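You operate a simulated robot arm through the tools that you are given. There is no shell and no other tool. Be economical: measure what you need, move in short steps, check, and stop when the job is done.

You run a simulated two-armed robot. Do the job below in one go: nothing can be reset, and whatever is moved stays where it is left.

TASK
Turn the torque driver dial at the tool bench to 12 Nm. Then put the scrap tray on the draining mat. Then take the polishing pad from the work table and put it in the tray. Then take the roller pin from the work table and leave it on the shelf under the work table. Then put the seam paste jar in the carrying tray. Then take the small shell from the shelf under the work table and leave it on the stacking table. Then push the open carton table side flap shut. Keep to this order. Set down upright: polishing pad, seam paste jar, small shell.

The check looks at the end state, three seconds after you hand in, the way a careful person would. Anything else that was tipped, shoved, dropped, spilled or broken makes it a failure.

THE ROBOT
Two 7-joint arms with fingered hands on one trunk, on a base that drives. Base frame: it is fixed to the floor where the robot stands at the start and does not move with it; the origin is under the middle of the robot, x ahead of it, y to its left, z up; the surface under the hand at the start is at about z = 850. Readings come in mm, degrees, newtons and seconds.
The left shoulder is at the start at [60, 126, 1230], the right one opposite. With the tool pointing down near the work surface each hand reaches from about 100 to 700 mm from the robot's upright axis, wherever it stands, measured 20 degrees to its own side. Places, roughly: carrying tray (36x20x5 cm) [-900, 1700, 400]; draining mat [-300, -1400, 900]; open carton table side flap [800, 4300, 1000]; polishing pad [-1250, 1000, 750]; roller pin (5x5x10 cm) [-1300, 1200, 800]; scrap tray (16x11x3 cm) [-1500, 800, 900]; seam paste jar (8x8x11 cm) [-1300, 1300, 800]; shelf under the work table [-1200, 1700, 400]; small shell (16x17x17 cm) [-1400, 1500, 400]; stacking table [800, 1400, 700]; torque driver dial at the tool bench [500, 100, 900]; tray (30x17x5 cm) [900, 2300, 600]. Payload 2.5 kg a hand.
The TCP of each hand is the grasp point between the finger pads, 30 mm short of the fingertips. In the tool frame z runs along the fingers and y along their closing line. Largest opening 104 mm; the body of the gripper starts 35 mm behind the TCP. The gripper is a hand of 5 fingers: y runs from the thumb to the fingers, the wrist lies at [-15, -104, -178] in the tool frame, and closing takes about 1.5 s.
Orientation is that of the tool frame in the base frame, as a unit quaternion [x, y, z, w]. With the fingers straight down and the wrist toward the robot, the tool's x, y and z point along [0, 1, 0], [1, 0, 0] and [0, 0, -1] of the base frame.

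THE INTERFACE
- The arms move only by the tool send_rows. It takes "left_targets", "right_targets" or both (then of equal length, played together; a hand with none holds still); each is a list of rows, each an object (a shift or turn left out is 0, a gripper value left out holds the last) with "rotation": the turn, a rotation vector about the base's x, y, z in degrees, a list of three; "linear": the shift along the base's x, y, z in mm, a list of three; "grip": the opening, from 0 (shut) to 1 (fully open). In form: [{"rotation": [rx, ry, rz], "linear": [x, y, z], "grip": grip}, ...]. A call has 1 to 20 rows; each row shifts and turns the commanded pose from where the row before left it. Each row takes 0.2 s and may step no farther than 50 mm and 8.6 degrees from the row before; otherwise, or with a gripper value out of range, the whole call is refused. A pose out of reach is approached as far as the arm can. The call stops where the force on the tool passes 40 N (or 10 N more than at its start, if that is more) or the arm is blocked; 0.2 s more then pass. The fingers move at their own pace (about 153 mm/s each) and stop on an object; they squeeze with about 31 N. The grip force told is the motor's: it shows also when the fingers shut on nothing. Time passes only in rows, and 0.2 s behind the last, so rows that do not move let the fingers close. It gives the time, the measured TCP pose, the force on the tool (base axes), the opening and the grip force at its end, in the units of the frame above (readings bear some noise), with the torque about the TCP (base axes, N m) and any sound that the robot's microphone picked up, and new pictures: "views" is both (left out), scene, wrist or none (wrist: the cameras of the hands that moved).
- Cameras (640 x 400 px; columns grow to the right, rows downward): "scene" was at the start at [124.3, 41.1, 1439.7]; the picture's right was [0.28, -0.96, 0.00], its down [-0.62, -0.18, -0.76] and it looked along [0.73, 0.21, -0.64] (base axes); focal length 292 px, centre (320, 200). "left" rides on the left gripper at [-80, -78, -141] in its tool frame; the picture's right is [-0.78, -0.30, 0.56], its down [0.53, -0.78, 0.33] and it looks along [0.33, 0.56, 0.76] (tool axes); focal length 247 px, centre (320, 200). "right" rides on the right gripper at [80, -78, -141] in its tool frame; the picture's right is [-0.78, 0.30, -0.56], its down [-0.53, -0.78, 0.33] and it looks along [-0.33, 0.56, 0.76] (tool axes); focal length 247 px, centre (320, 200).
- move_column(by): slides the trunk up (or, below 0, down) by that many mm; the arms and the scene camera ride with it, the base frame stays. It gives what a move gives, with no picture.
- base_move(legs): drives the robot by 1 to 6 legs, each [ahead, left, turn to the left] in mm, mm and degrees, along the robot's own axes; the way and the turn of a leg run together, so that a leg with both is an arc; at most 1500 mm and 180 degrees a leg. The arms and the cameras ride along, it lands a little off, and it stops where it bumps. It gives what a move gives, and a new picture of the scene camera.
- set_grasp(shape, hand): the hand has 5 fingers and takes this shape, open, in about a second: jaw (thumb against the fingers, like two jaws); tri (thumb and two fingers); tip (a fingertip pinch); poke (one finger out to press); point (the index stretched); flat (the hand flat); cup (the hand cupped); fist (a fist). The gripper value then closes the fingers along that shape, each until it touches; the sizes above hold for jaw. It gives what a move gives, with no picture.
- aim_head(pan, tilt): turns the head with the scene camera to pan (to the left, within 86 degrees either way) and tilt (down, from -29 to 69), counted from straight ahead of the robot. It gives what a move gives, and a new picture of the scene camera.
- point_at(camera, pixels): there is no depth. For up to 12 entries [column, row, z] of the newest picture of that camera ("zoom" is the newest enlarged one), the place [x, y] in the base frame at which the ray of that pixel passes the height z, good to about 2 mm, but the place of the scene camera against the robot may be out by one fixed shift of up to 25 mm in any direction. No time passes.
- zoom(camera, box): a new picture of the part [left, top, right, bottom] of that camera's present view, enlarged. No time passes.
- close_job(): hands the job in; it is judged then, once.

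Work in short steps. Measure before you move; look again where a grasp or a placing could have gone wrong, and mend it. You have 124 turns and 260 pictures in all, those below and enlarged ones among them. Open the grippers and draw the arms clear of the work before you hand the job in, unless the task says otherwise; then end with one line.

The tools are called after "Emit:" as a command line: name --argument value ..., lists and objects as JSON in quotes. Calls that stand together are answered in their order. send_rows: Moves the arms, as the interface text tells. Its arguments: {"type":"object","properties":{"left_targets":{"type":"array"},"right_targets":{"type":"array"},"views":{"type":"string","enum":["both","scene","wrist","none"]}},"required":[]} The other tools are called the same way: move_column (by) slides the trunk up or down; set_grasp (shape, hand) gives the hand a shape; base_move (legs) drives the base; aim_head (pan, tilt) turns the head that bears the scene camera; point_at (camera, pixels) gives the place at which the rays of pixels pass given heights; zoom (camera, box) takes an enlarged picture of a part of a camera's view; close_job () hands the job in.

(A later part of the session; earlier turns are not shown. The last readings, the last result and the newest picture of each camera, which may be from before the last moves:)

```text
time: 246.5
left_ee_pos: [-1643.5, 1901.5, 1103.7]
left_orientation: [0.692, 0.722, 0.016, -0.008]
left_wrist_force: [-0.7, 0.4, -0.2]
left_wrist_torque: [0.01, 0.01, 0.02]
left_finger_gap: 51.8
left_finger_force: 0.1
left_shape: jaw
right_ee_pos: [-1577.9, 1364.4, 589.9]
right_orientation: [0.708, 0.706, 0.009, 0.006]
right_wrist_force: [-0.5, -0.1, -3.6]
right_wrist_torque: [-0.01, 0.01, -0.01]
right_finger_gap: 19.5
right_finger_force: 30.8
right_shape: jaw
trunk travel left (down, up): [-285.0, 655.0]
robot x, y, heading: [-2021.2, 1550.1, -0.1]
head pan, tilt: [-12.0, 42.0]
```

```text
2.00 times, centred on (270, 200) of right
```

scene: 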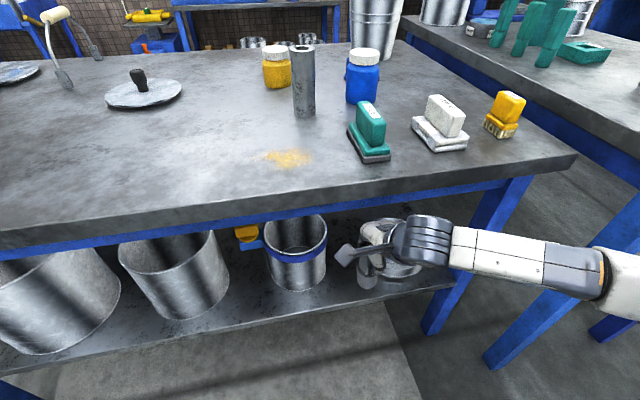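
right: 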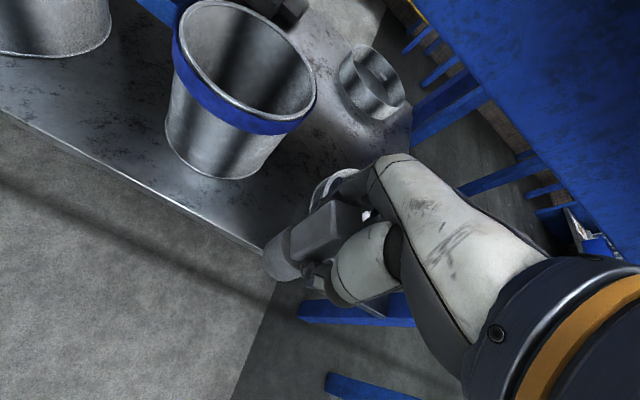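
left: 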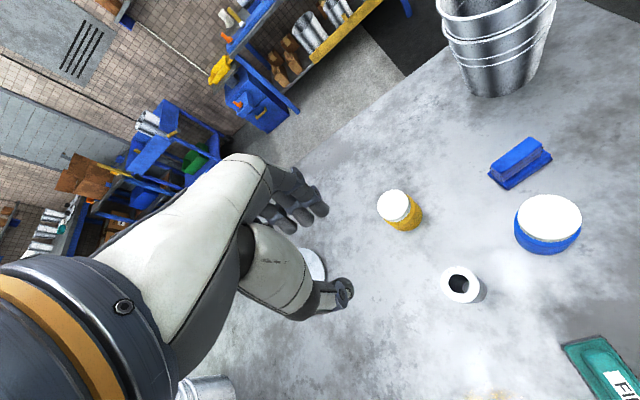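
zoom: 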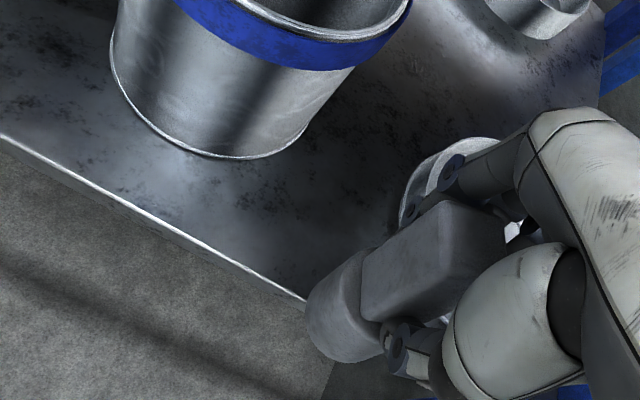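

Free spot for the pin: about (-1492,1378). I lower to z≈525, move in under the table edge, then lower with small steps.

Emit:
send_rows --right_targets '[{"linear": [0, 0, -35]}, {"linear": [0, 0, -30]}, {"linear": [20, 3, 0]}, {"linear": [20, 3, 0]}, {"linear": [20, 4, 0]}, {"linear": [25, 4, 0]}, {}]' --views "both"

```text
time: 248.1
left_ee_pos: [-1642.8, 1902.3, 1103.6]
left_orientation: [0.691, 0.722, 0.015, -0.007]
left_wrist_force: [0.2, 0.2, 0.7]
left_wrist_torque: [0.01, 0.0, -0.01]
left_finger_gap: 51.9
left_finger_force: 0.1
left_shape: jaw
right_ee_pos: [-1492.5, 1380.1, 525.3]
right_orientation: [0.708, 0.706, 0.008, 0.005]
right_wrist_force: [-0.4, -0.5, -2.5]
right_wrist_torque: [0.0, -0.02, 0.01]
right_finger_gap: 19.7
right_finger_force: 31.0
right_shape: jaw
trunk travel left (down, up): [-285.0, 655.0]
robot x, y, heading: [-2022.3, 1553.6, 0.1]
head pan, tilt: [-12.0, 42.0]
```

scene: 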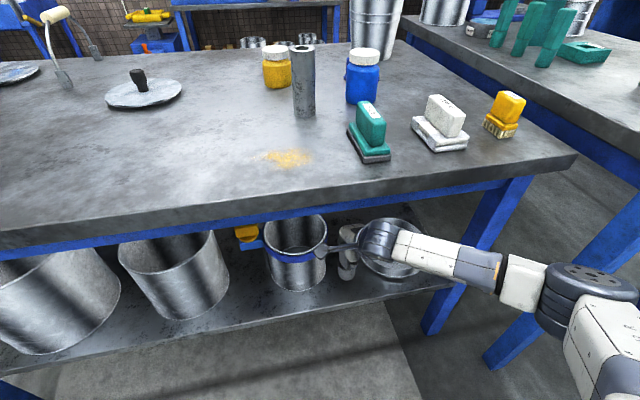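
right: 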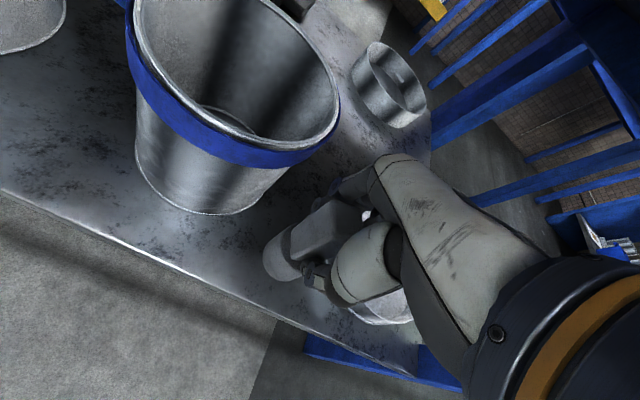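

The pin is over the free spot. Lowering in small steps.

Emit:
send_rows --right_targets '[{"linear": [0, 0, -15]}, {"linear": [0, 0, -12]}, {"linear": [0, 0, -8]}, {"linear": [0, 0, -5]}, {"linear": [0, 0, -4]}, {}]' --views "wrist"

```text
time: 249.5
left_ee_pos: [-1643.6, 1902.6, 1103.1]
left_orientation: [0.691, 0.722, 0.016, -0.007]
left_wrist_force: [-0.4, -0.4, -0.6]
left_wrist_torque: [0.02, 0.0, -0.03]
left_finger_gap: 52.0
left_finger_force: 0.1
left_shape: jaw
right_ee_pos: [-1493.3, 1378.3, 482.1]
right_orientation: [0.707, 0.707, 0.009, 0.005]
right_wrist_force: [0.7, 0.0, -3.0]
right_wrist_torque: [0.03, 0.0, 0.0]
right_finger_gap: 19.6
right_finger_force: 31.1
right_shape: jaw
trunk travel left (down, up): [-285.0, 655.0]
robot x, y, heading: [-2019.6, 1548.5, 0.5]
head pan, tilt: [-12.0, 42.0]
```

right: 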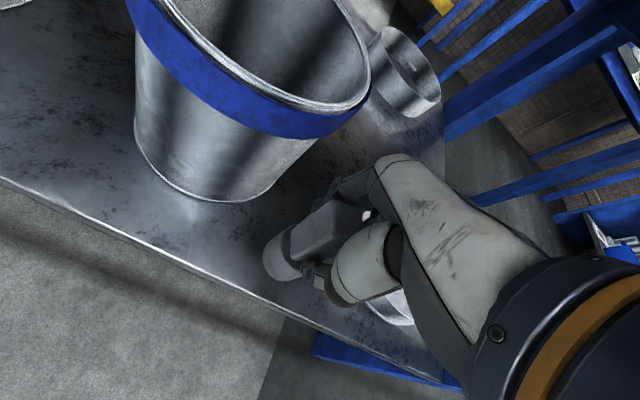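

No contact yet; I continue with 4 mm steps.

Emit:
send_rows --right_targets '[{"linear": [0, 0, -4]}, {"linear": [0, 0, -4]}, {"linear": [0, 0, -4]}, {"linear": [0, 0, -4]}, {"linear": [0, 0, -4]}, {"linear": [0, 0, -4]}, {}]' --views "none"

```text
time: 251.1
left_ee_pos: [-1642.6, 1903.6, 1103.3]
left_orientation: [0.692, 0.721, 0.016, -0.007]
left_wrist_force: [-0.5, 0.4, -0.7]
left_wrist_torque: [-0.01, 0.0, 0.02]
left_finger_gap: 52.1
left_finger_force: 0.1
left_shape: jaw
right_ee_pos: [-1493.8, 1379.4, 457.0]
right_orientation: [0.708, 0.706, 0.008, 0.004]
right_wrist_force: [0.3, -0.5, -3.4]
right_wrist_torque: [0.0, -0.01, -0.02]
right_finger_gap: 19.7
right_finger_force: 30.8
right_shape: jaw
trunk travel left (down, up): [-285.0, 655.0]
robot x, y, heading: [-2019.9, 1550.2, 0.3]
head pan, tilt: [-12.0, 42.0]
```

Still hanging free (−3.4 N). I continue and take a picture.

Emit:
send_rows --right_targets '[{"linear": [0, 0, -4]}, {"linear": [0, 0, -4]}, {"linear": [0, 0, -4]}, {"linear": [0, 0, -4]}, {}]' --views "wrist"

```text
time: 252.3
left_ee_pos: [-1643.2, 1901.9, 1103.1]
left_orientation: [0.692, 0.722, 0.015, -0.008]
left_wrist_force: [-0.4, 0.1, 0.0]
left_wrist_torque: [-0.01, 0.01, 0.03]
left_finger_gap: 51.8
left_finger_force: 0.3
left_shape: jaw
right_ee_pos: [-1494.2, 1380.4, 440.9]
right_orientation: [0.707, 0.707, 0.009, 0.005]
right_wrist_force: [0.2, -0.6, -4.1]
right_wrist_torque: [0.0, 0.0, -0.02]
right_finger_gap: 19.7
right_finger_force: 31.4
right_shape: jaw
trunk travel left (down, up): [-285.0, 655.0]
robot x, y, heading: [-2017.4, 1555.6, 0.2]
head pan, tilt: [-12.0, 42.0]
```

right: 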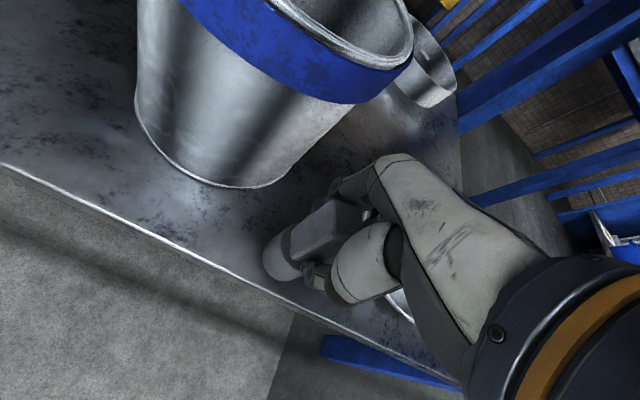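

The pin remains inside the shelf edge. I continue lowering.

Emit:
send_rows --right_targets '[{"linear": [0, 0, -4]}, {"linear": [0, 0, -4]}, {"linear": [0, 0, -4]}, {"linear": [0, 0, -4]}, {"linear": [0, 0, -4]}, {}]' --views "none"

```text
time: 253.8
left_ee_pos: [-1644.9, 1902.6, 1103.5]
left_orientation: [0.692, 0.722, 0.016, -0.006]
left_wrist_force: [-0.6, 1.1, 0.5]
left_wrist_torque: [-0.01, 0.0, 0.01]
left_finger_gap: 51.7
left_finger_force: 0.1
left_shape: jaw
right_ee_pos: [-1487.2, 1381.7, 430.7]
right_orientation: [0.708, 0.706, 0.017, 0.009]
right_wrist_force: [-2.2, -0.9, 13.1]
right_wrist_torque: [0.02, 0.0, 0.03]
right_finger_gap: 20.3
right_finger_force: 30.6
right_shape: jaw
trunk travel left (down, up): [-285.0, 655.0]
robot x, y, heading: [-2019.4, 1553.0, 0.2]
head pan, tilt: [-12.0, 42.0]
stopped in row 6 (right hand): the force on the tool passed its limit at 40 N (the readings are from after the stop); the commanded pose is now the measured one
```

Contact at TCP ≈432 (shelf ≈355). I ease up a hair, open slowly, then lift 60 mm before drawing out.

Emit:
send_rows --right_targets '[{"linear": [-2, 0, 3]}, {}, {"grip": 0.45}, {}, {}, {"linear": [0, 0, 15]}, {"linear": [0, 0, 25]}, {"linear": [0, 0, 30]}, {"linear": [0, 0, 30]}]' --views "both"

```text
time: 255.8
left_ee_pos: [-1643.3, 1902.0, 1103.3]
left_orientation: [0.692, 0.721, 0.015, -0.008]
left_wrist_force: [0.4, -0.2, 0.0]
left_wrist_torque: [-0.02, -0.03, -0.02]
left_finger_gap: 51.8
left_finger_force: 0.0
left_shape: jaw
right_ee_pos: [-1491.4, 1379.9, 531.4]
right_orientation: [0.708, 0.707, 0.013, 0.007]
right_wrist_force: [-0.6, -0.4, 0.0]
right_wrist_torque: [0.0, 0.01, 0.01]
right_finger_gap: 46.5
right_finger_force: 0.1
right_shape: jaw
trunk travel left (down, up): [-285.0, 655.0]
robot x, y, heading: [-2018.7, 1549.6, 0.5]
head pan, tilt: [-12.0, 42.0]
```

scene: 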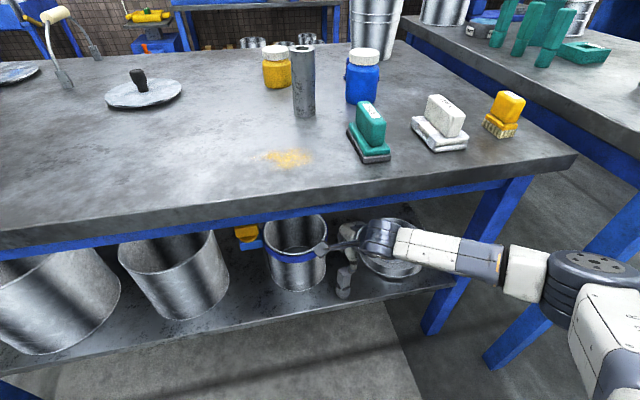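
right: 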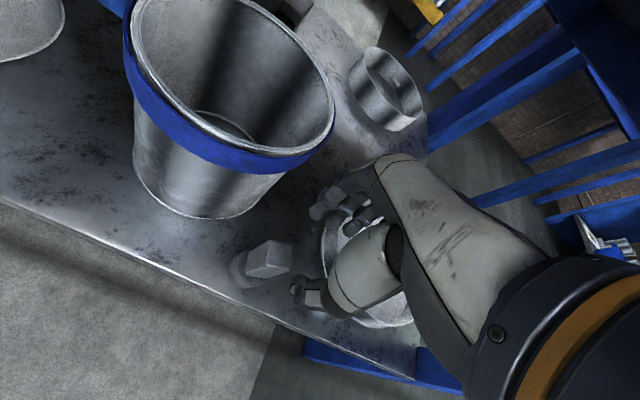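

The pin stands upright on the shelf. Next the jar: back off, raise the trunk 345 mm, lift the hand, and drive in again.

Emit:
base_move --legs '[[-230, 0, 0]]'

Emit:
move_column --by 350

Emit:
send_rows --right_targets '[{"linear": [0, 0, 40], "grip": 1}, {"linear": [-10, 0, 45]}, {"linear": [-20, 0, 40]}, {"linear": [-20, 0, 20]}]' --views "none"

Emit:
base_move --legs '[[455, -110, 0]]'

```text
time: 257.5
left_ee_pos: [-1875.1, 1902.0, 1102.9]
left_orientation: [0.691, 0.723, 0.014, -0.007]
left_wrist_force: [-0.2, 0.4, -0.1]
left_wrist_torque: [-0.02, 0.0, 0.0]
left_finger_gap: 51.9
left_finger_force: 0.1
left_shape: jaw
right_ee_pos: [-1719.3, 1379.6, 531.1]
right_orientation: [0.707, 0.707, 0.016, 0.007]
right_wrist_force: [0.5, -0.2, 0.0]
right_wrist_torque: [-0.03, 0.0, -0.03]
right_finger_gap: 46.6
right_finger_force: 0.1
right_shape: jaw
trunk travel left (down, up): [-285.0, 655.0]
robot x, y, heading: [-2249.9, 1548.8, 0.1]
head pan, tilt: [-12.0, 42.0]
```

scene: 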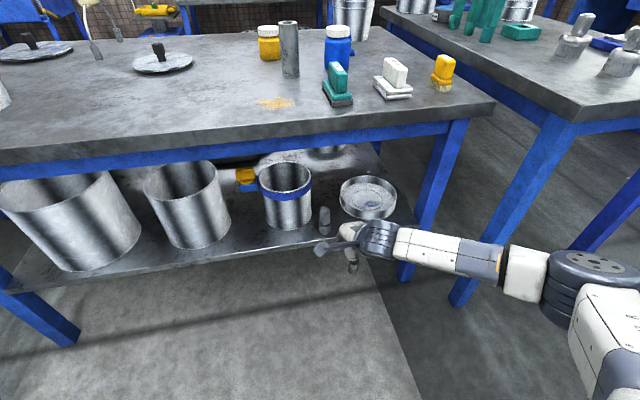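

```text
time: 260.9
left_ee_pos: [-1873.8, 1901.0, 1452.7]
left_orientation: [0.691, 0.723, 0.015, -0.006]
left_wrist_force: [-0.8, -0.6, 0.4]
left_wrist_torque: [-0.02, 0.0, 0.02]
left_finger_gap: 51.7
left_finger_force: 0.0
left_shape: jaw
right_ee_pos: [-1720.0, 1380.6, 879.5]
right_orientation: [0.707, 0.707, 0.015, 0.007]
right_wrist_force: [0.1, 0.0, -0.1]
right_wrist_torque: [-0.01, -0.02, 0.04]
right_finger_gap: 46.8
right_finger_force: 0.1
right_shape: jaw
trunk travel left (down, up): [-635.0, 305.0]
robot x, y, heading: [-2244.7, 1549.5, 0.4]
head pan, tilt: [-12.0, 42.0]
```

```text
time: 261.9
left_ee_pos: [-1875.5, 1901.4, 1453.4]
left_orientation: [0.691, 0.722, 0.015, -0.007]
left_wrist_force: [1.8, 0.2, 0.0]
left_wrist_torque: [-0.01, 0.01, 0.01]
left_finger_gap: 51.9
left_finger_force: 0.1
left_shape: jaw
right_ee_pos: [-1771.1, 1382.0, 1029.0]
right_orientation: [0.707, 0.707, 0.014, 0.008]
right_wrist_force: [-0.4, -0.1, 0.4]
right_wrist_torque: [0.03, 0.01, -0.04]
right_finger_gap: 103.9
right_finger_force: 0.0
right_shape: jaw
trunk travel left (down, up): [-635.0, 305.0]
robot x, y, heading: [-2249.2, 1547.1, 0.3]
head pan, tilt: [-12.0, 42.0]
```

```text
time: 264.7
left_ee_pos: [-1421.2, 1797.9, 1452.5]
left_orientation: [0.689, 0.725, 0.015, -0.008]
left_wrist_force: [-1.0, 0.0, -0.3]
left_wrist_torque: [0.01, 0.03, 0.03]
left_finger_gap: 51.9
left_finger_force: 0.0
left_shape: jaw
right_ee_pos: [-1311.3, 1280.0, 1028.6]
right_orientation: [0.704, 0.71, 0.014, 0.008]
right_wrist_force: [-1.2, -0.6, 0.0]
right_wrist_torque: [-0.01, -0.02, 0.0]
right_finger_gap: 103.7
right_finger_force: 0.0
right_shape: jaw
trunk travel left (down, up): [-635.0, 305.0]
robot x, y, heading: [-1795.0, 1441.2, 0.7]
head pan, tilt: [-12.0, 42.0]
```

scene: 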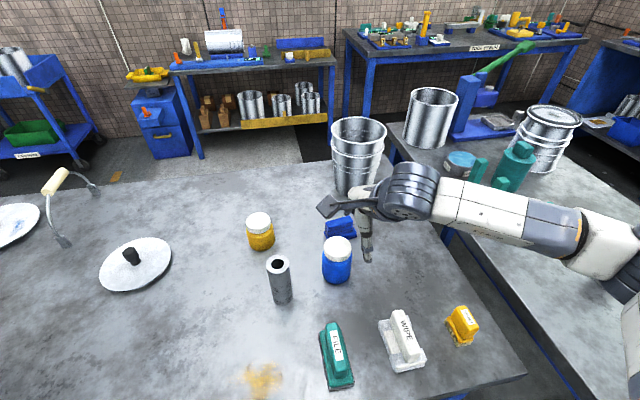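

I straighten the hand's small tilt, move above the jar's estimated centre (-1258,1299), and measure.

Emit:
send_rows --right_targets '[{"linear": [25, 9, 0], "rotation": [-0.5, 1.8, -0.5]}, {"linear": [28, 10, -10]}, {}]' --views "wrist"

Emit:
zoom --camera "right" --box '[180, 140, 380, 360]'

```text
time: 265.5
left_ee_pos: [-1422.1, 1798.8, 1452.4]
left_orientation: [0.688, 0.725, 0.015, -0.007]
left_wrist_force: [-0.3, 0.2, -1.4]
left_wrist_torque: [-0.01, 0.04, 0.01]
left_finger_gap: 52.0
left_finger_force: 0.0
left_shape: jaw
right_ee_pos: [-1258.1, 1298.7, 1017.3]
right_orientation: [0.707, 0.707, 0.0, 0.0]
right_wrist_force: [0.2, -0.1, -0.2]
right_wrist_torque: [0.01, 0.0, -0.03]
right_finger_gap: 103.9
right_finger_force: 0.0
right_shape: jaw
trunk travel left (down, up): [-635.0, 305.0]
robot x, y, heading: [-1793.0, 1443.0, 0.7]
head pan, tilt: [-12.0, 42.0]
```

right: 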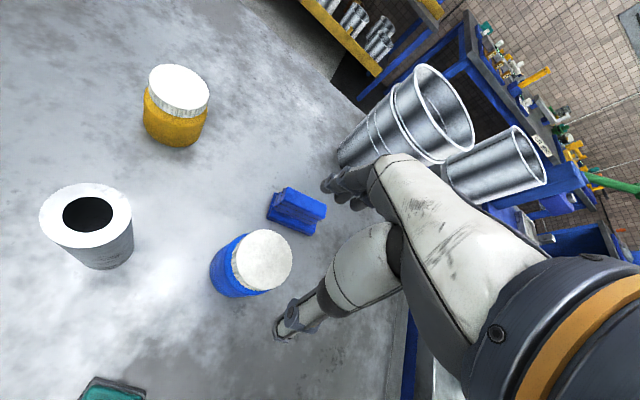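

```text
1.82 times, centred on (280, 250) of right
```

zoom: 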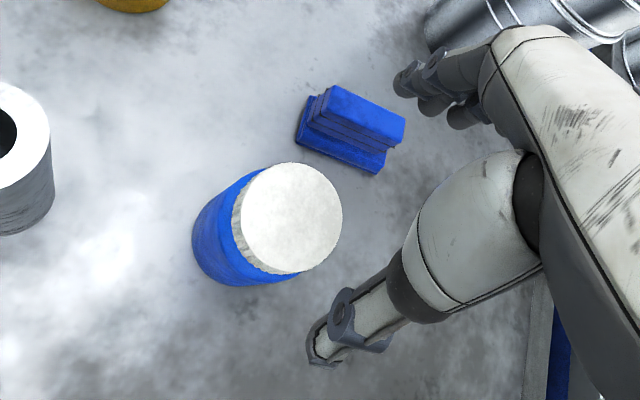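

I compute lid centre and the blue block's nearest edges for finger clearance.

Emit:
point_at --camera "zoom" --pixels '[[292, 217, 903], [342, 217, 903], [240, 225, 903], [290, 163, 903], [290, 272, 903], [298, 148, 795], [378, 172, 795], [320, 90, 820], [405, 120, 835], [215, 265, 800]]'

```text
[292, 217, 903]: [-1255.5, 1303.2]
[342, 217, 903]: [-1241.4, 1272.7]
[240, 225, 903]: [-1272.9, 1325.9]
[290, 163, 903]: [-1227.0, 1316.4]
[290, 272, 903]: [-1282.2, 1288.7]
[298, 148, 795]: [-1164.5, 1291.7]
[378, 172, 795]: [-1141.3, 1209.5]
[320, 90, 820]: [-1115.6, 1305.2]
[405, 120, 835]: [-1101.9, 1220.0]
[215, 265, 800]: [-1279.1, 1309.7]
```

Lid centre (-1256,1302). I descend to z≈880 with open hand, then close.

Emit:
send_rows --right_targets '[{"linear": [1, 2, -45]}, {"linear": [1, 1, -45]}, {"linear": [0, 0, -30]}, {"linear": [0, 0, -17]}, {}]' --views "wrist"

```text
time: 266.7
left_ee_pos: [-1422.2, 1797.2, 1452.5]
left_orientation: [0.689, 0.725, 0.016, -0.007]
left_wrist_force: [0.0, 0.0, -0.1]
left_wrist_torque: [0.0, 0.02, 0.0]
left_finger_gap: 52.0
left_finger_force: 0.0
left_shape: jaw
right_ee_pos: [-1256.1, 1301.6, 880.0]
right_orientation: [0.708, 0.707, 0.001, -0.001]
right_wrist_force: [0.1, 0.3, 0.4]
right_wrist_torque: [0.03, 0.01, 0.01]
right_finger_gap: 103.8
right_finger_force: 0.1
right_shape: jaw
trunk travel left (down, up): [-635.0, 305.0]
robot x, y, heading: [-1791.4, 1442.6, 0.7]
head pan, tilt: [-12.0, 42.0]
```

right: 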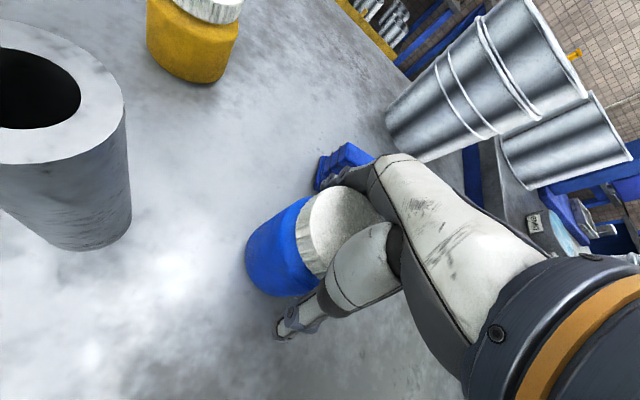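

The jar sits between thumb and fingers. I close, then lift.

Emit:
send_rows --right_targets '[{"grip": 0}, {}, {}, {}, {}, {}, {"linear": [0, 0, 20]}, {"linear": [0, 0, 40]}, {"linear": [0, 0, 45]}, {"linear": [-10, 0, 45]}, {"linear": [-20, 0, 40]}, {"linear": [-30, 0, 20]}, {"linear": [-40, 0, 0]}]' --views "wrist"

```text
time: 269.5
left_ee_pos: [-1421.1, 1797.0, 1453.3]
left_orientation: [0.689, 0.725, 0.014, -0.008]
left_wrist_force: [-0.7, 0.3, 0.3]
left_wrist_torque: [0.0, -0.03, -0.02]
left_finger_gap: 52.2
left_finger_force: 0.1
left_shape: jaw
right_ee_pos: [-1356.6, 1302.3, 1093.9]
right_orientation: [0.707, 0.707, 0.0, 0.0]
right_wrist_force: [0.5, 0.7, -2.9]
right_wrist_torque: [-0.04, 0.01, -0.01]
right_finger_gap: 64.8
right_finger_force: 30.8
right_shape: jaw
trunk travel left (down, up): [-635.0, 305.0]
robot x, y, heading: [-1789.4, 1444.6, 0.7]
head pan, tilt: [-12.0, 42.0]
```

right: 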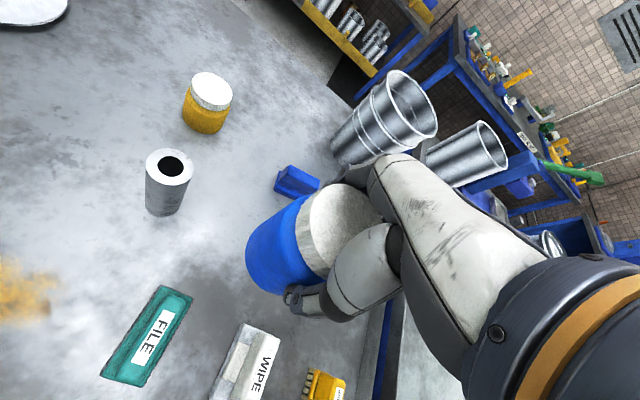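

Jar held. I drive round to the east side of the work table.

Emit:
base_move --legs '[[-250, 0, 0], [0, -1500, 0], [1450, 0, 0], [420, 0, 0], [0, 0, 90], [1480, 0, 0]]'

Emit:
base_move --legs '[[300, 0, 0], [0, 0, 89]]'

```text
time: 298.3
left_ee_pos: [-454.6, 1854.9, 1453.2]
left_orientation: [-0.01, 1.0, 0.007, -0.016]
left_wrist_force: [0.4, 0.1, 0.7]
left_wrist_torque: [0.01, 0.02, -0.02]
left_finger_gap: 51.9
left_finger_force: 0.0
left_shape: jaw
right_ee_pos: [41.1, 1904.6, 1093.5]
right_orientation: [0.015, 1.0, 0.0, -0.001]
right_wrist_force: [0.2, -0.5, -2.6]
right_wrist_torque: [-0.01, -0.02, 0.01]
right_finger_gap: 64.3
right_finger_force: 31.0
right_shape: jaw
trunk travel left (down, up): [-635.0, 305.0]
robot x, y, heading: [-112.2, 1477.6, 89.0]
head pan, tilt: [-12.0, 42.0]
```

scene: 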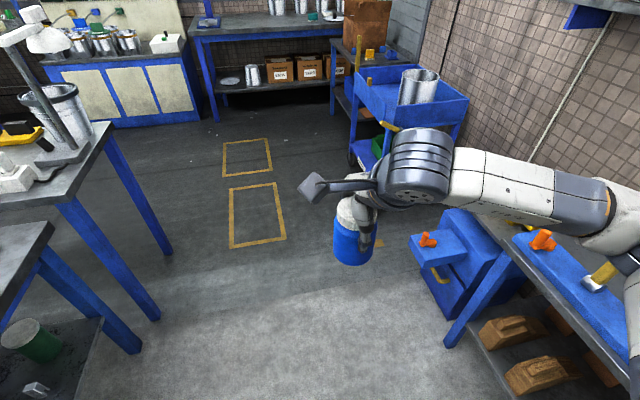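

```text
time: 304.1
left_ee_pos: [-494.5, 1430.6, 1453.2]
left_orientation: [0.709, -0.705, 0.007, 0.016]
left_wrist_force: [-0.3, 0.5, -0.2]
left_wrist_torque: [0.0, 0.03, 0.04]
left_finger_gap: 51.9
left_finger_force: 0.1
left_shape: jaw
right_ee_pos: [-535.7, 1928.5, 1092.2]
right_orientation: [-0.691, 0.723, 0.0, -0.001]
right_wrist_force: [-0.3, -0.7, -2.1]
right_wrist_torque: [0.0, -0.01, 0.04]
right_finger_gap: 64.4
right_finger_force: 30.6
right_shape: jaw
trunk travel left (down, up): [-635.0, 305.0]
robot x, y, heading: [-109.8, 1769.2, 178.3]
head pan, tilt: [-12.0, 42.0]
```

scene: 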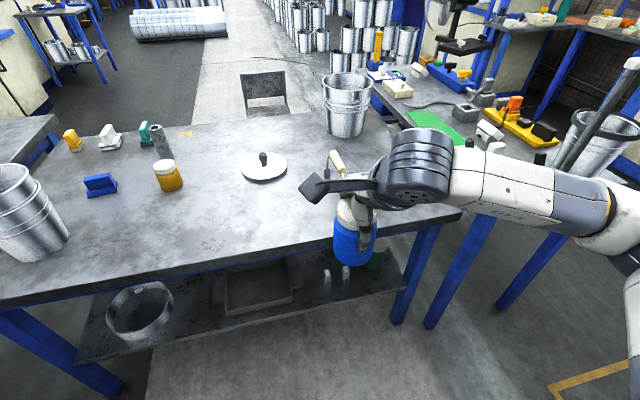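

Carrying tray seen at (258,290) under the table. I measure table edge and tray.

Emit:
point_at --camera "scene" --pixels '[[200, 275, 793], [225, 315, 370], [300, 300, 370], [290, 262, 370], [225, 272, 370], [170, 350, 355], [400, 290, 355], [328, 280, 355], [345, 278, 355], [168, 310, 450]]'

Emit:
move_column --by -350

Emit:
aim_head --pan 5 --tilt 42

```text
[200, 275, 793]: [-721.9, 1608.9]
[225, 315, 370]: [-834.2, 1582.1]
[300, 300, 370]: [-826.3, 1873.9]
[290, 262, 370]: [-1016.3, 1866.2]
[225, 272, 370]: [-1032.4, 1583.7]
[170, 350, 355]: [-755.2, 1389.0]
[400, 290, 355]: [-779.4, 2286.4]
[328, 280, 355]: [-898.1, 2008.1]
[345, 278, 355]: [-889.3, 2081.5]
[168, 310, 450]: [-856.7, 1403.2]
```

```text
time: 307.5
left_ee_pos: [-493.5, 1431.2, 1103.4]
left_orientation: [0.709, -0.705, 0.006, 0.015]
left_wrist_force: [-0.2, 0.3, 0.5]
left_wrist_torque: [0.0, 0.02, -0.01]
left_finger_gap: 51.7
left_finger_force: 0.0
left_shape: jaw
right_ee_pos: [-536.7, 1929.2, 744.1]
right_orientation: [-0.691, 0.723, -0.001, 0.0]
right_wrist_force: [-0.5, -0.4, -1.8]
right_wrist_torque: [-0.04, -0.05, 0.01]
right_finger_gap: 63.9
right_finger_force: 30.8
right_shape: jaw
trunk travel left (down, up): [-285.0, 655.0]
robot x, y, heading: [-110.3, 1769.2, 178.0]
head pan, tilt: [-12.0, 42.0]
```

```text
time: 308.3
left_ee_pos: [-494.7, 1431.5, 1103.2]
left_orientation: [0.709, -0.705, 0.007, 0.016]
left_wrist_force: [-0.2, -0.8, 0.2]
left_wrist_torque: [0.02, -0.01, 0.02]
left_finger_gap: 51.8
left_finger_force: 0.0
left_shape: jaw
right_ee_pos: [-537.4, 1929.5, 742.7]
right_orientation: [-0.69, 0.723, -0.001, 0.001]
right_wrist_force: [-0.4, -0.1, -1.9]
right_wrist_torque: [0.03, -0.01, -0.02]
right_finger_gap: 64.0
right_finger_force: 31.3
right_shape: jaw
trunk travel left (down, up): [-285.0, 655.0]
robot x, y, heading: [-106.4, 1770.2, 177.9]
head pan, tilt: [5.0, 42.0]
```

scene: 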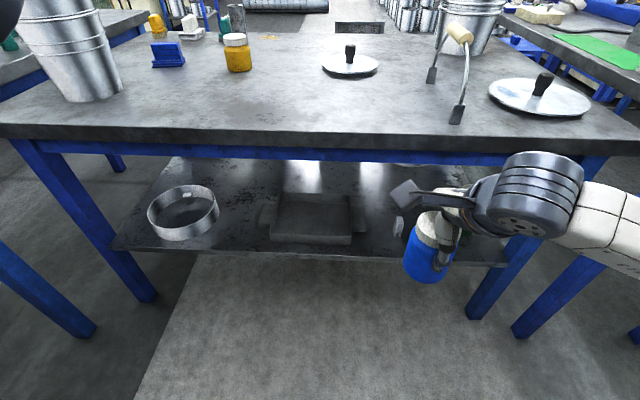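

I zoom on the carrying tray and compute its outline.

Emit:
zoom --camera "scene" --box '[230, 150, 420, 280]'

Emit:
point_at --camera "scene" --pixels '[[272, 236, 400], [351, 234, 400], [349, 197, 400], [279, 195, 400], [261, 222, 400], [366, 220, 400], [310, 258, 355], [310, 145, 793], [310, 152, 745]]'

```text
3.08 times, centred on (325, 215) of scene
```

zoom: 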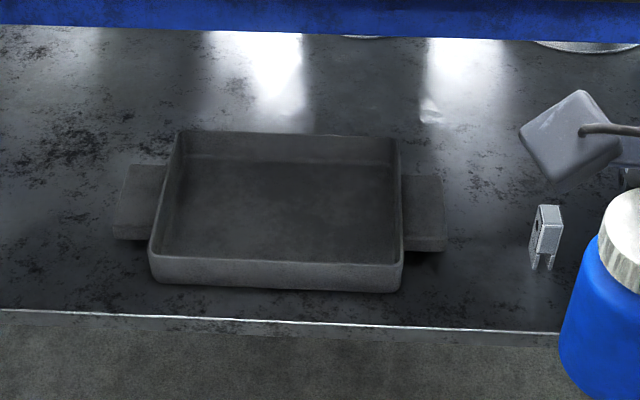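

```text
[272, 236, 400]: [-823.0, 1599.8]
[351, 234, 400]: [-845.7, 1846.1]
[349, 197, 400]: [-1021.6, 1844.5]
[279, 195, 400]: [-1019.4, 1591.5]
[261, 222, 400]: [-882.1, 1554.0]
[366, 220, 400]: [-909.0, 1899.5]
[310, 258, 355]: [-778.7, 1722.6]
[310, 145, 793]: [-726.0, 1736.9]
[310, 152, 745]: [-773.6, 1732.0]
```

Basin: x -823..-1020, y 1600..1845, rim ≈400; table edge x≈-725. I raise the left arm, align sideways with the tray, and lower the trunk 200 mm more.

Emit:
send_rows --left_targets '[{"linear": [15, -10, 40]}, {"linear": [15, -10, 40]}, {"linear": [15, -10, 40]}, {"linear": [15, -10, 40]}, {"linear": [15, -10, 40]}]' --views "none"

Emit:
base_move --legs '[[0, 205, 2]]'

Emit:
move_column --by -210

Emit:
aim_head --pan -5 --tilt 35

```text
time: 309.5
left_ee_pos: [-424.5, 1408.6, 1189.2]
left_orientation: [0.709, -0.705, 0.005, 0.017]
left_wrist_force: [-0.1, -0.7, 0.2]
left_wrist_torque: [0.0, -0.03, 0.01]
left_finger_gap: 52.2
left_finger_force: 0.0
left_shape: jaw
left hand out of reach, approached as far as the arm can: row 2, 3, 4, 5
right_ee_pos: [-535.4, 1928.6, 742.6]
right_orientation: [-0.691, 0.723, -0.002, -0.001]
right_wrist_force: [-0.4, 0.0, -1.1]
right_wrist_torque: [0.01, -0.03, 0.01]
right_finger_gap: 64.0
right_finger_force: 30.9
right_shape: jaw
trunk travel left (down, up): [-285.0, 655.0]
robot x, y, heading: [-104.9, 1769.5, 178.4]
head pan, tilt: [5.0, 42.0]
```

```text
time: 311.1
left_ee_pos: [-414.7, 1193.6, 1188.0]
left_orientation: [0.721, -0.692, 0.007, 0.016]
left_wrist_force: [0.2, -0.3, -0.7]
left_wrist_torque: [0.0, 0.02, 0.0]
left_finger_gap: 52.2
left_finger_force: 0.2
left_shape: jaw
right_ee_pos: [-545.1, 1708.0, 743.5]
right_orientation: [-0.702, 0.712, -0.001, 0.0]
right_wrist_force: [-0.6, 0.4, -1.5]
right_wrist_torque: [0.0, 0.0, -0.03]
right_finger_gap: 63.8
right_finger_force: 31.1
right_shape: jaw
trunk travel left (down, up): [-285.0, 655.0]
robot x, y, heading: [-110.1, 1565.6, -180.1]
head pan, tilt: [5.0, 42.0]
```

scene: 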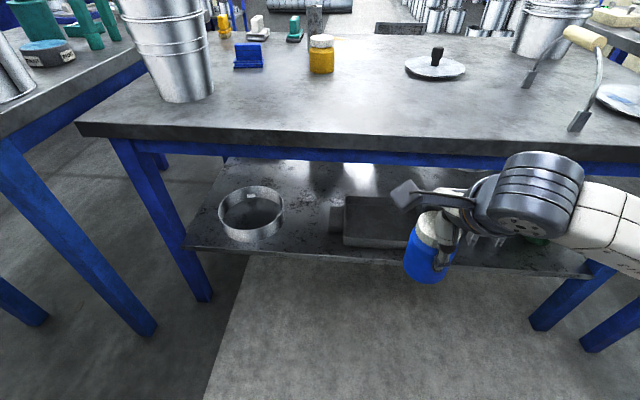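

```text
time: 313.4
left_ee_pos: [-415.0, 1193.3, 978.8]
left_orientation: [0.721, -0.693, 0.007, 0.016]
left_wrist_force: [-0.6, -0.2, 0.7]
left_wrist_torque: [-0.01, 0.03, -0.02]
left_finger_gap: 51.9
left_finger_force: 0.1
left_shape: jaw
right_ee_pos: [-544.4, 1709.2, 533.0]
right_orientation: [-0.702, 0.712, -0.001, 0.0]
right_wrist_force: [0.7, 0.2, -2.5]
right_wrist_torque: [-0.01, -0.03, -0.03]
right_finger_gap: 64.3
right_finger_force: 31.2
right_shape: jaw
trunk travel left (down, up): [-75.0, 865.0]
robot x, y, heading: [-110.5, 1562.7, -179.9]
head pan, tilt: [5.0, 42.0]
```

```text
time: 314.1
left_ee_pos: [-416.2, 1191.5, 978.6]
left_orientation: [0.721, -0.692, 0.006, 0.016]
left_wrist_force: [0.0, 0.1, 0.5]
left_wrist_torque: [-0.01, 0.0, -0.03]
left_finger_gap: 51.8
left_finger_force: 0.0
left_shape: jaw
right_ee_pos: [-544.0, 1708.4, 532.2]
right_orientation: [-0.703, 0.712, -0.001, 0.001]
right_wrist_force: [-0.2, 0.1, -2.3]
right_wrist_torque: [-0.03, -0.05, -0.04]
right_finger_gap: 64.1
right_finger_force: 31.1
right_shape: jaw
trunk travel left (down, up): [-75.0, 865.0]
robot x, y, heading: [-108.1, 1562.6, -180.1]
head pan, tilt: [-5.0, 35.0]
```

scene: 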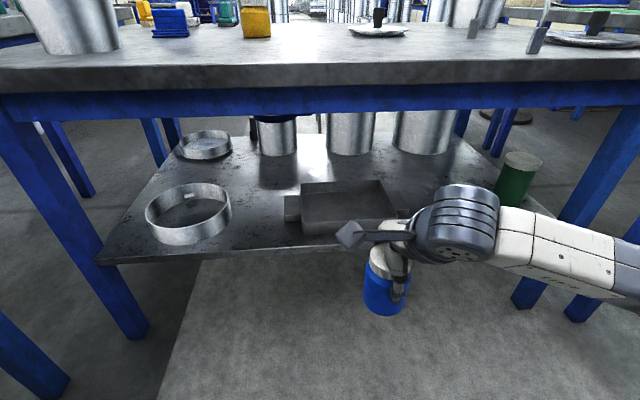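

I measure the tray basin from this low view.

Emit:
point_at --camera "scene" --pixels '[[302, 222, 400], [396, 214, 400], [381, 180, 400], [302, 183, 400], [340, 262, 355], [300, 95, 793], [300, 118, 720], [302, 237, 355], [310, 118, 745]]'

Emit:
zoom --camera "scene" --box '[270, 80, 480, 330]'

```text
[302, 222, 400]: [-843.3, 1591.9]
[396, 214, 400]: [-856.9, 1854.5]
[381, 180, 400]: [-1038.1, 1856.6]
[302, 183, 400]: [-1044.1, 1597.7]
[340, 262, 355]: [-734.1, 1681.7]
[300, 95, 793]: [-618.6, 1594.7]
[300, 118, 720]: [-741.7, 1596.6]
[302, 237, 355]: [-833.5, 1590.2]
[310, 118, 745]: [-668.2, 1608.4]
```

```text
1.60 times, centred on (375, 205) of scene
```

zoom: 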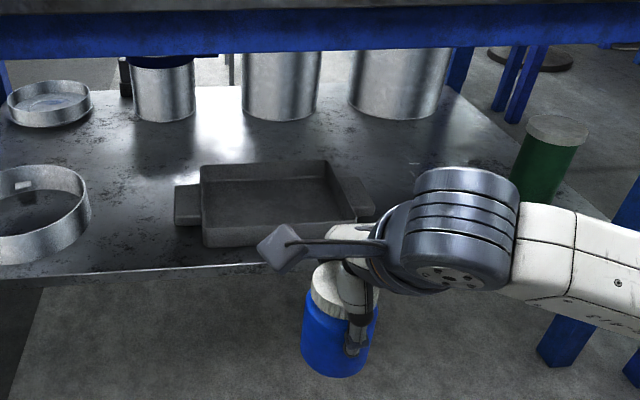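

Wrist passing under the table apron (≈715) while the jar clears the rim (≈400) is tight, so I'll pitch the hand 15° forward for passing, then set it upright. I pitch now and drive 185 mm ahead.

Emit:
send_rows --right_targets '[{"rotation": [0, 5, 0], "linear": [0, 5, -5]}, {"rotation": [0, 5, 0], "linear": [0, 5, -5]}, {"rotation": [0, 5, 0], "linear": [0, 4, -5]}]' --views "none"

Emit:
base_move --legs '[[185, 0, 0]]'

```text
time: 314.9
left_ee_pos: [-416.2, 1192.9, 978.3]
left_orientation: [0.721, -0.693, 0.007, 0.017]
left_wrist_force: [0.5, 0.0, -1.4]
left_wrist_torque: [-0.01, -0.02, 0.02]
left_finger_gap: 51.9
left_finger_force: 0.1
left_shape: jaw
right_ee_pos: [-543.7, 1722.8, 518.7]
right_orientation: [-0.697, 0.706, 0.091, -0.092]
right_wrist_force: [-0.1, 1.4, -2.8]
right_wrist_torque: [0.0, -0.03, 0.01]
right_finger_gap: 64.0
right_finger_force: 30.9
right_shape: jaw
trunk travel left (down, up): [-75.0, 865.0]
robot x, y, heading: [-109.7, 1565.7, -179.7]
head pan, tilt: [-5.0, 35.0]
```

```text
time: 316.4
left_ee_pos: [-602.0, 1194.4, 978.6]
left_orientation: [0.72, -0.694, 0.006, 0.017]
left_wrist_force: [0.3, -0.4, -0.1]
left_wrist_torque: [-0.02, 0.0, -0.03]
left_finger_gap: 52.0
left_finger_force: 0.0
left_shape: jaw
right_ee_pos: [-727.7, 1723.8, 517.4]
right_orientation: [-0.696, 0.706, 0.091, -0.092]
right_wrist_force: [-0.5, -0.1, -3.1]
right_wrist_torque: [0.0, -0.02, -0.03]
right_finger_gap: 64.0
right_finger_force: 31.1
right_shape: jaw
trunk travel left (down, up): [-75.0, 865.0]
robot x, y, heading: [-292.5, 1561.0, 179.8]
head pan, tilt: [-5.0, 35.0]
```

scene: 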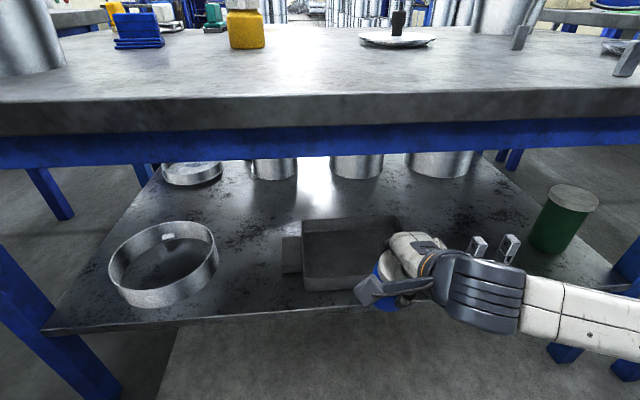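

I take a wrist picture while extending 60 mm towards the tray at z≈512.

Emit:
send_rows --right_targets '[{"linear": [-30, 0, -3]}, {"linear": [-30, 0, -3]}, {}]' --views "both"

Emit:
point_at --camera "scene" --pixels '[[303, 275, 400], [300, 222, 400], [390, 216, 400], [316, 155, 720], [303, 292, 355], [316, 162, 720]]'

```text
time: 317.2
left_ee_pos: [-600.5, 1193.4, 977.5]
left_orientation: [0.72, -0.694, 0.006, 0.016]
left_wrist_force: [-0.4, 0.1, 0.3]
left_wrist_torque: [0.0, -0.01, 0.01]
left_finger_gap: 51.9
left_finger_force: 0.0
left_shape: jaw
right_ee_pos: [-787.9, 1724.3, 510.9]
right_orientation: [-0.696, 0.706, 0.091, -0.092]
right_wrist_force: [-0.8, 0.0, -2.1]
right_wrist_torque: [-0.01, -0.04, -0.03]
right_finger_gap: 64.0
right_finger_force: 31.6
right_shape: jaw
trunk travel left (down, up): [-75.0, 865.0]
robot x, y, heading: [-290.3, 1561.7, 179.9]
head pan, tilt: [-5.0, 35.0]
```

scene: 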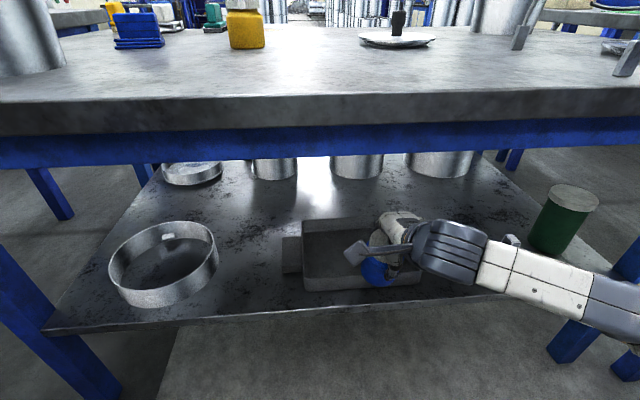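
right: 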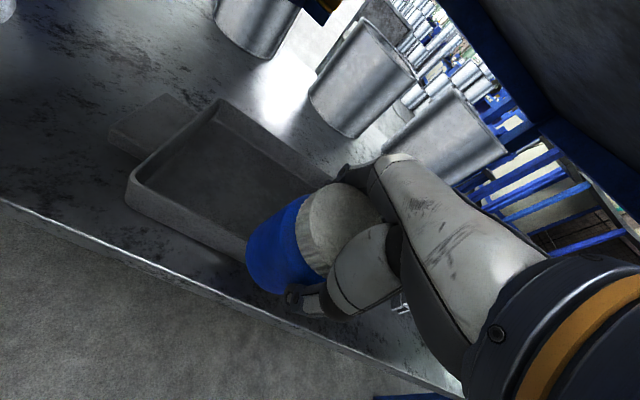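

```text
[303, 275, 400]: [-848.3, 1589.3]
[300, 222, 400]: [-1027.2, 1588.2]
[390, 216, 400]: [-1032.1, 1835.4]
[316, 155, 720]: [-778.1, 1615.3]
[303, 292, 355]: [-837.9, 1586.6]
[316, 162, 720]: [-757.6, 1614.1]
```

I measure the tray rim in the wrist view: (130,190), (213,101), (300,160 back rim), (240,245 front rim).

Emit:
point_at --camera "right" --pixels '[[130, 190, 400], [213, 101, 400], [330, 178, 400], [240, 240, 400], [130, 190, 390], [213, 101, 390], [60, 225, 355], [250, 330, 355]]'

```text
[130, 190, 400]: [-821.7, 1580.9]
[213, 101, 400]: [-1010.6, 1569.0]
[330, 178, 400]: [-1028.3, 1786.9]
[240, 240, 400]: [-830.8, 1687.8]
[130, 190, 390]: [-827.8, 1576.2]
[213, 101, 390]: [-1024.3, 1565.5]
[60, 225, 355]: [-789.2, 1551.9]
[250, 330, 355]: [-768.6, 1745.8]
```

Target (-895,1710). I extend 105 mm at z≈508, then level the hand while lowering to z≈470.

Emit:
send_rows --right_targets '[{"linear": [-30, -4, -1]}, {"linear": [-30, -4, -1]}, {"linear": [-30, -4, 0]}, {"linear": [-17, -2, 0]}, {"linear": [0, 0, -10], "rotation": [0, -5, 0]}, {"linear": [0, 0, -10], "rotation": [0, -5, 0]}, {"linear": [0, 0, -12], "rotation": [0, -5, 0]}, {}]' --views "both"

```text
time: 319.0
left_ee_pos: [-600.7, 1194.1, 979.2]
left_orientation: [0.72, -0.694, 0.005, 0.017]
left_wrist_force: [0.2, 0.3, -0.1]
left_wrist_torque: [-0.02, 0.0, 0.0]
left_finger_gap: 51.9
left_finger_force: 0.0
left_shape: jaw
right_ee_pos: [-895.2, 1707.8, 477.4]
right_orientation: [-0.701, 0.713, -0.001, 0.001]
right_wrist_force: [0.3, 0.1, -2.9]
right_wrist_torque: [-0.02, -0.04, -0.05]
right_finger_gap: 64.0
right_finger_force: 30.7
right_shape: jaw
trunk travel left (down, up): [-75.0, 865.0]
robot x, y, heading: [-292.8, 1565.8, 180.2]
head pan, tilt: [-5.0, 35.0]
```

scene: 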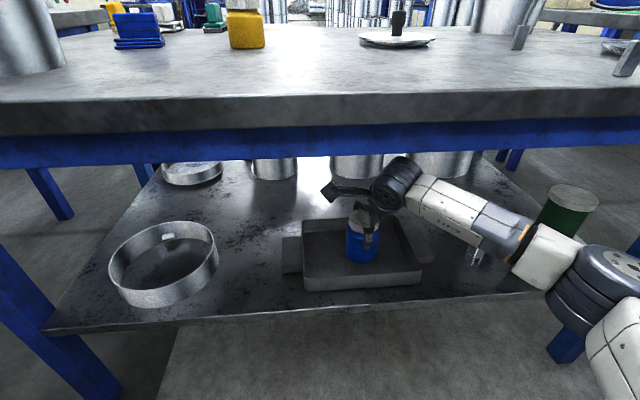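
right: 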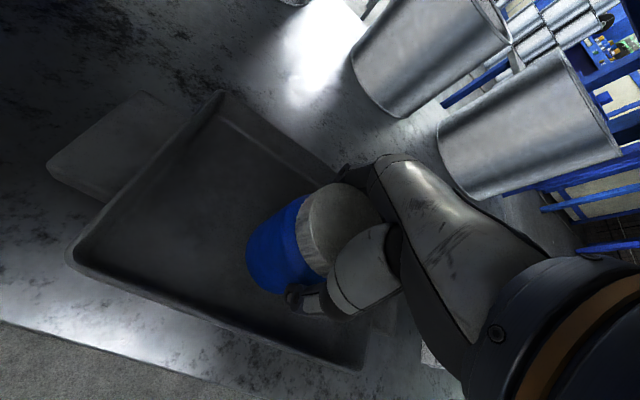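

The jar is inside the basin, upright. I lower in small steps to contact.

Emit:
send_rows --right_targets '[{"linear": [0, 0, -8]}, {"linear": [0, 0, -6]}, {"linear": [0, 0, -4]}, {"linear": [0, 0, -4]}, {"linear": [0, 0, -3]}, {"linear": [0, 0, -3]}, {}]' --views "none"

```text
time: 320.6
left_ee_pos: [-600.6, 1194.4, 977.8]
left_orientation: [0.72, -0.694, 0.006, 0.017]
left_wrist_force: [-0.1, -0.2, 0.7]
left_wrist_torque: [-0.03, 0.02, 0.01]
left_finger_gap: 52.1
left_finger_force: 0.1
left_shape: jaw
right_ee_pos: [-894.8, 1709.8, 450.8]
right_orientation: [-0.701, 0.713, 0.0, 0.001]
right_wrist_force: [0.0, 0.6, -1.8]
right_wrist_torque: [-0.04, -0.03, -0.01]
right_finger_gap: 64.0
right_finger_force: 31.2
right_shape: jaw
trunk travel left (down, up): [-75.0, 865.0]
robot x, y, heading: [-294.4, 1560.7, 179.9]
head pan, tilt: [-5.0, 35.0]
```

Emit:
send_rows --right_targets '[{"linear": [0, 0, -3]}, {"linear": [0, 0, -3]}, {"linear": [0, 0, -2]}, {}]' --views "none"

```text
time: 321.6
left_ee_pos: [-599.5, 1194.9, 977.9]
left_orientation: [0.72, -0.694, 0.006, 0.017]
left_wrist_force: [-0.5, -0.2, 0.9]
left_wrist_torque: [-0.02, 0.04, 0.02]
left_finger_gap: 52.1
left_finger_force: 0.1
left_shape: jaw
right_ee_pos: [-894.9, 1710.1, 444.4]
right_orientation: [-0.702, 0.712, 0.001, -0.002]
right_wrist_force: [1.5, 0.7, 7.7]
right_wrist_torque: [-0.01, 0.0, 0.01]
right_finger_gap: 63.8
right_finger_force: 30.6
right_shape: jaw
trunk travel left (down, up): [-75.0, 865.0]
robot x, y, heading: [-294.8, 1565.6, 179.8]
head pan, tilt: [-5.0, 35.0]
```

Jar is standing (7.7 N). I open, lift 62 mm upright, then pitch the hand 15° while drawing back so the wrist clears the apron.

Emit:
send_rows --right_targets '[{"linear": [0, 0, 3]}, {"grip": 0.87}, {}, {}, {}, {"linear": [0, 0, 20]}, {"linear": [0, 0, 20]}, {"linear": [0, 0, 20]}, {"linear": [12, 0, 2], "rotation": [0, 5, 0]}, {"linear": [12, 0, 2], "rotation": [0, 5, 0]}, {"linear": [12, 0, 2], "rotation": [0, 5, 0]}, {}]' --views "both"

```text
time: 324.2
left_ee_pos: [-600.9, 1193.7, 977.6]
left_orientation: [0.72, -0.694, 0.006, 0.016]
left_wrist_force: [0.2, -0.7, 0.1]
left_wrist_torque: [0.0, -0.03, -0.02]
left_finger_gap: 52.0
left_finger_force: 0.0
left_shape: jaw
right_ee_pos: [-859.0, 1709.4, 511.8]
right_orientation: [-0.696, 0.706, 0.092, -0.094]
right_wrist_force: [0.1, -0.1, -0.7]
right_wrist_torque: [-0.02, -0.01, 0.02]
right_finger_gap: 90.1
right_finger_force: 0.1
right_shape: jaw
trunk travel left (down, up): [-75.0, 865.0]
robot x, y, heading: [-294.3, 1565.5, 180.1]
head pan, tilt: [-5.0, 35.0]
```

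scene: 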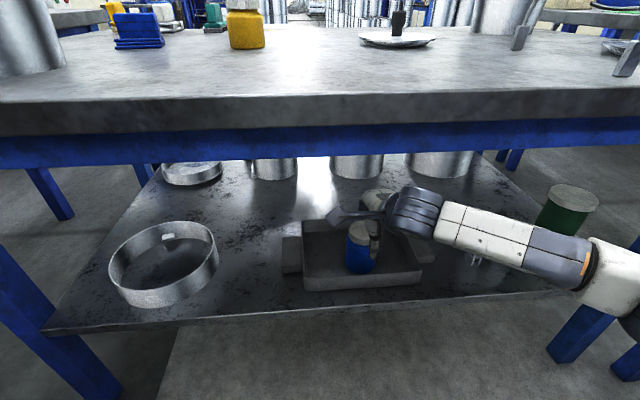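
right: 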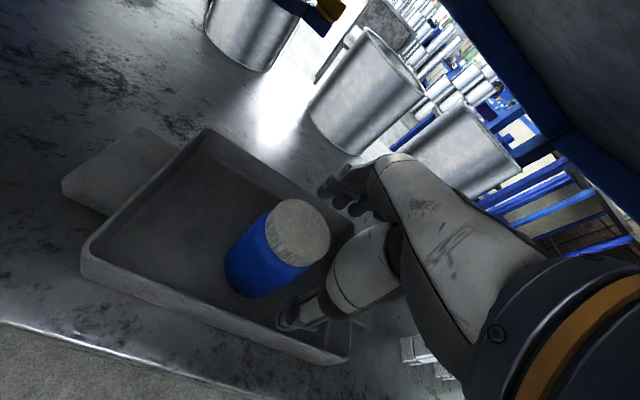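

Jar stands upright in the tray. I draw the hand out along +x, rising slightly, then level it.

Emit:
send_rows --right_targets '[{"linear": [15, 0, 4]}, {"linear": [25, 0, 2]}, {"linear": [30, 0, 0]}, {"linear": [30, 0, 0]}, {"linear": [30, 0, 0]}, {"linear": [30, 0, 0]}, {"linear": [0, 0, 0], "rotation": [0, -5, 0]}, {"linear": [0, 0, 0], "rotation": [0, -5, 0]}, {"linear": [0, 0, 0], "rotation": [0, -5, 0]}]' --views "scene"

Emit:
zoom --camera "scene" --box '[240, 180, 460, 320]'

```text
time: 326.2
left_ee_pos: [-600.2, 1194.2, 978.4]
left_orientation: [0.72, -0.694, 0.006, 0.016]
left_wrist_force: [0.1, 0.5, -0.2]
left_wrist_torque: [0.0, 0.0, -0.02]
left_finger_gap: 51.8
left_finger_force: 0.1
left_shape: jaw
right_ee_pos: [-698.2, 1710.6, 517.0]
right_orientation: [-0.702, 0.712, 0.0, 0.0]
right_wrist_force: [0.0, 0.4, -0.4]
right_wrist_torque: [-0.01, -0.03, 0.01]
right_finger_gap: 90.5
right_finger_force: 0.0
right_shape: jaw
trunk travel left (down, up): [-75.0, 865.0]
robot x, y, heading: [-294.1, 1566.7, 179.9]
head pan, tilt: [-5.0, 35.0]
```

scene: 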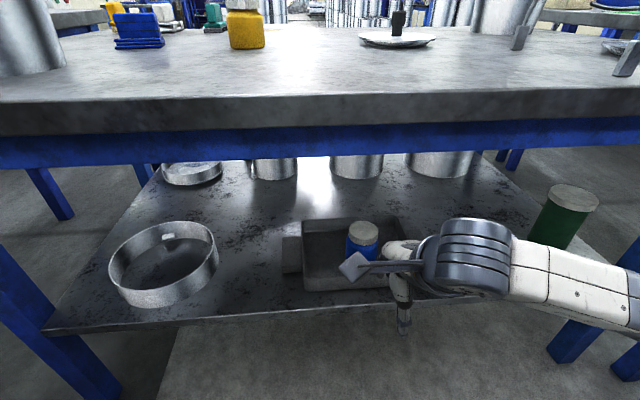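

```text
2.86 times, centred on (350, 250) of scene
```

zoom: 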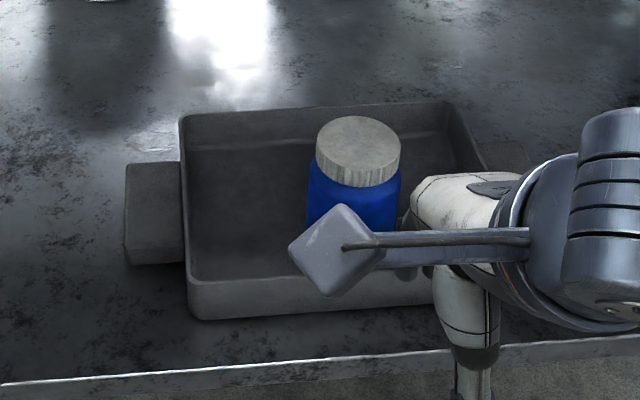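

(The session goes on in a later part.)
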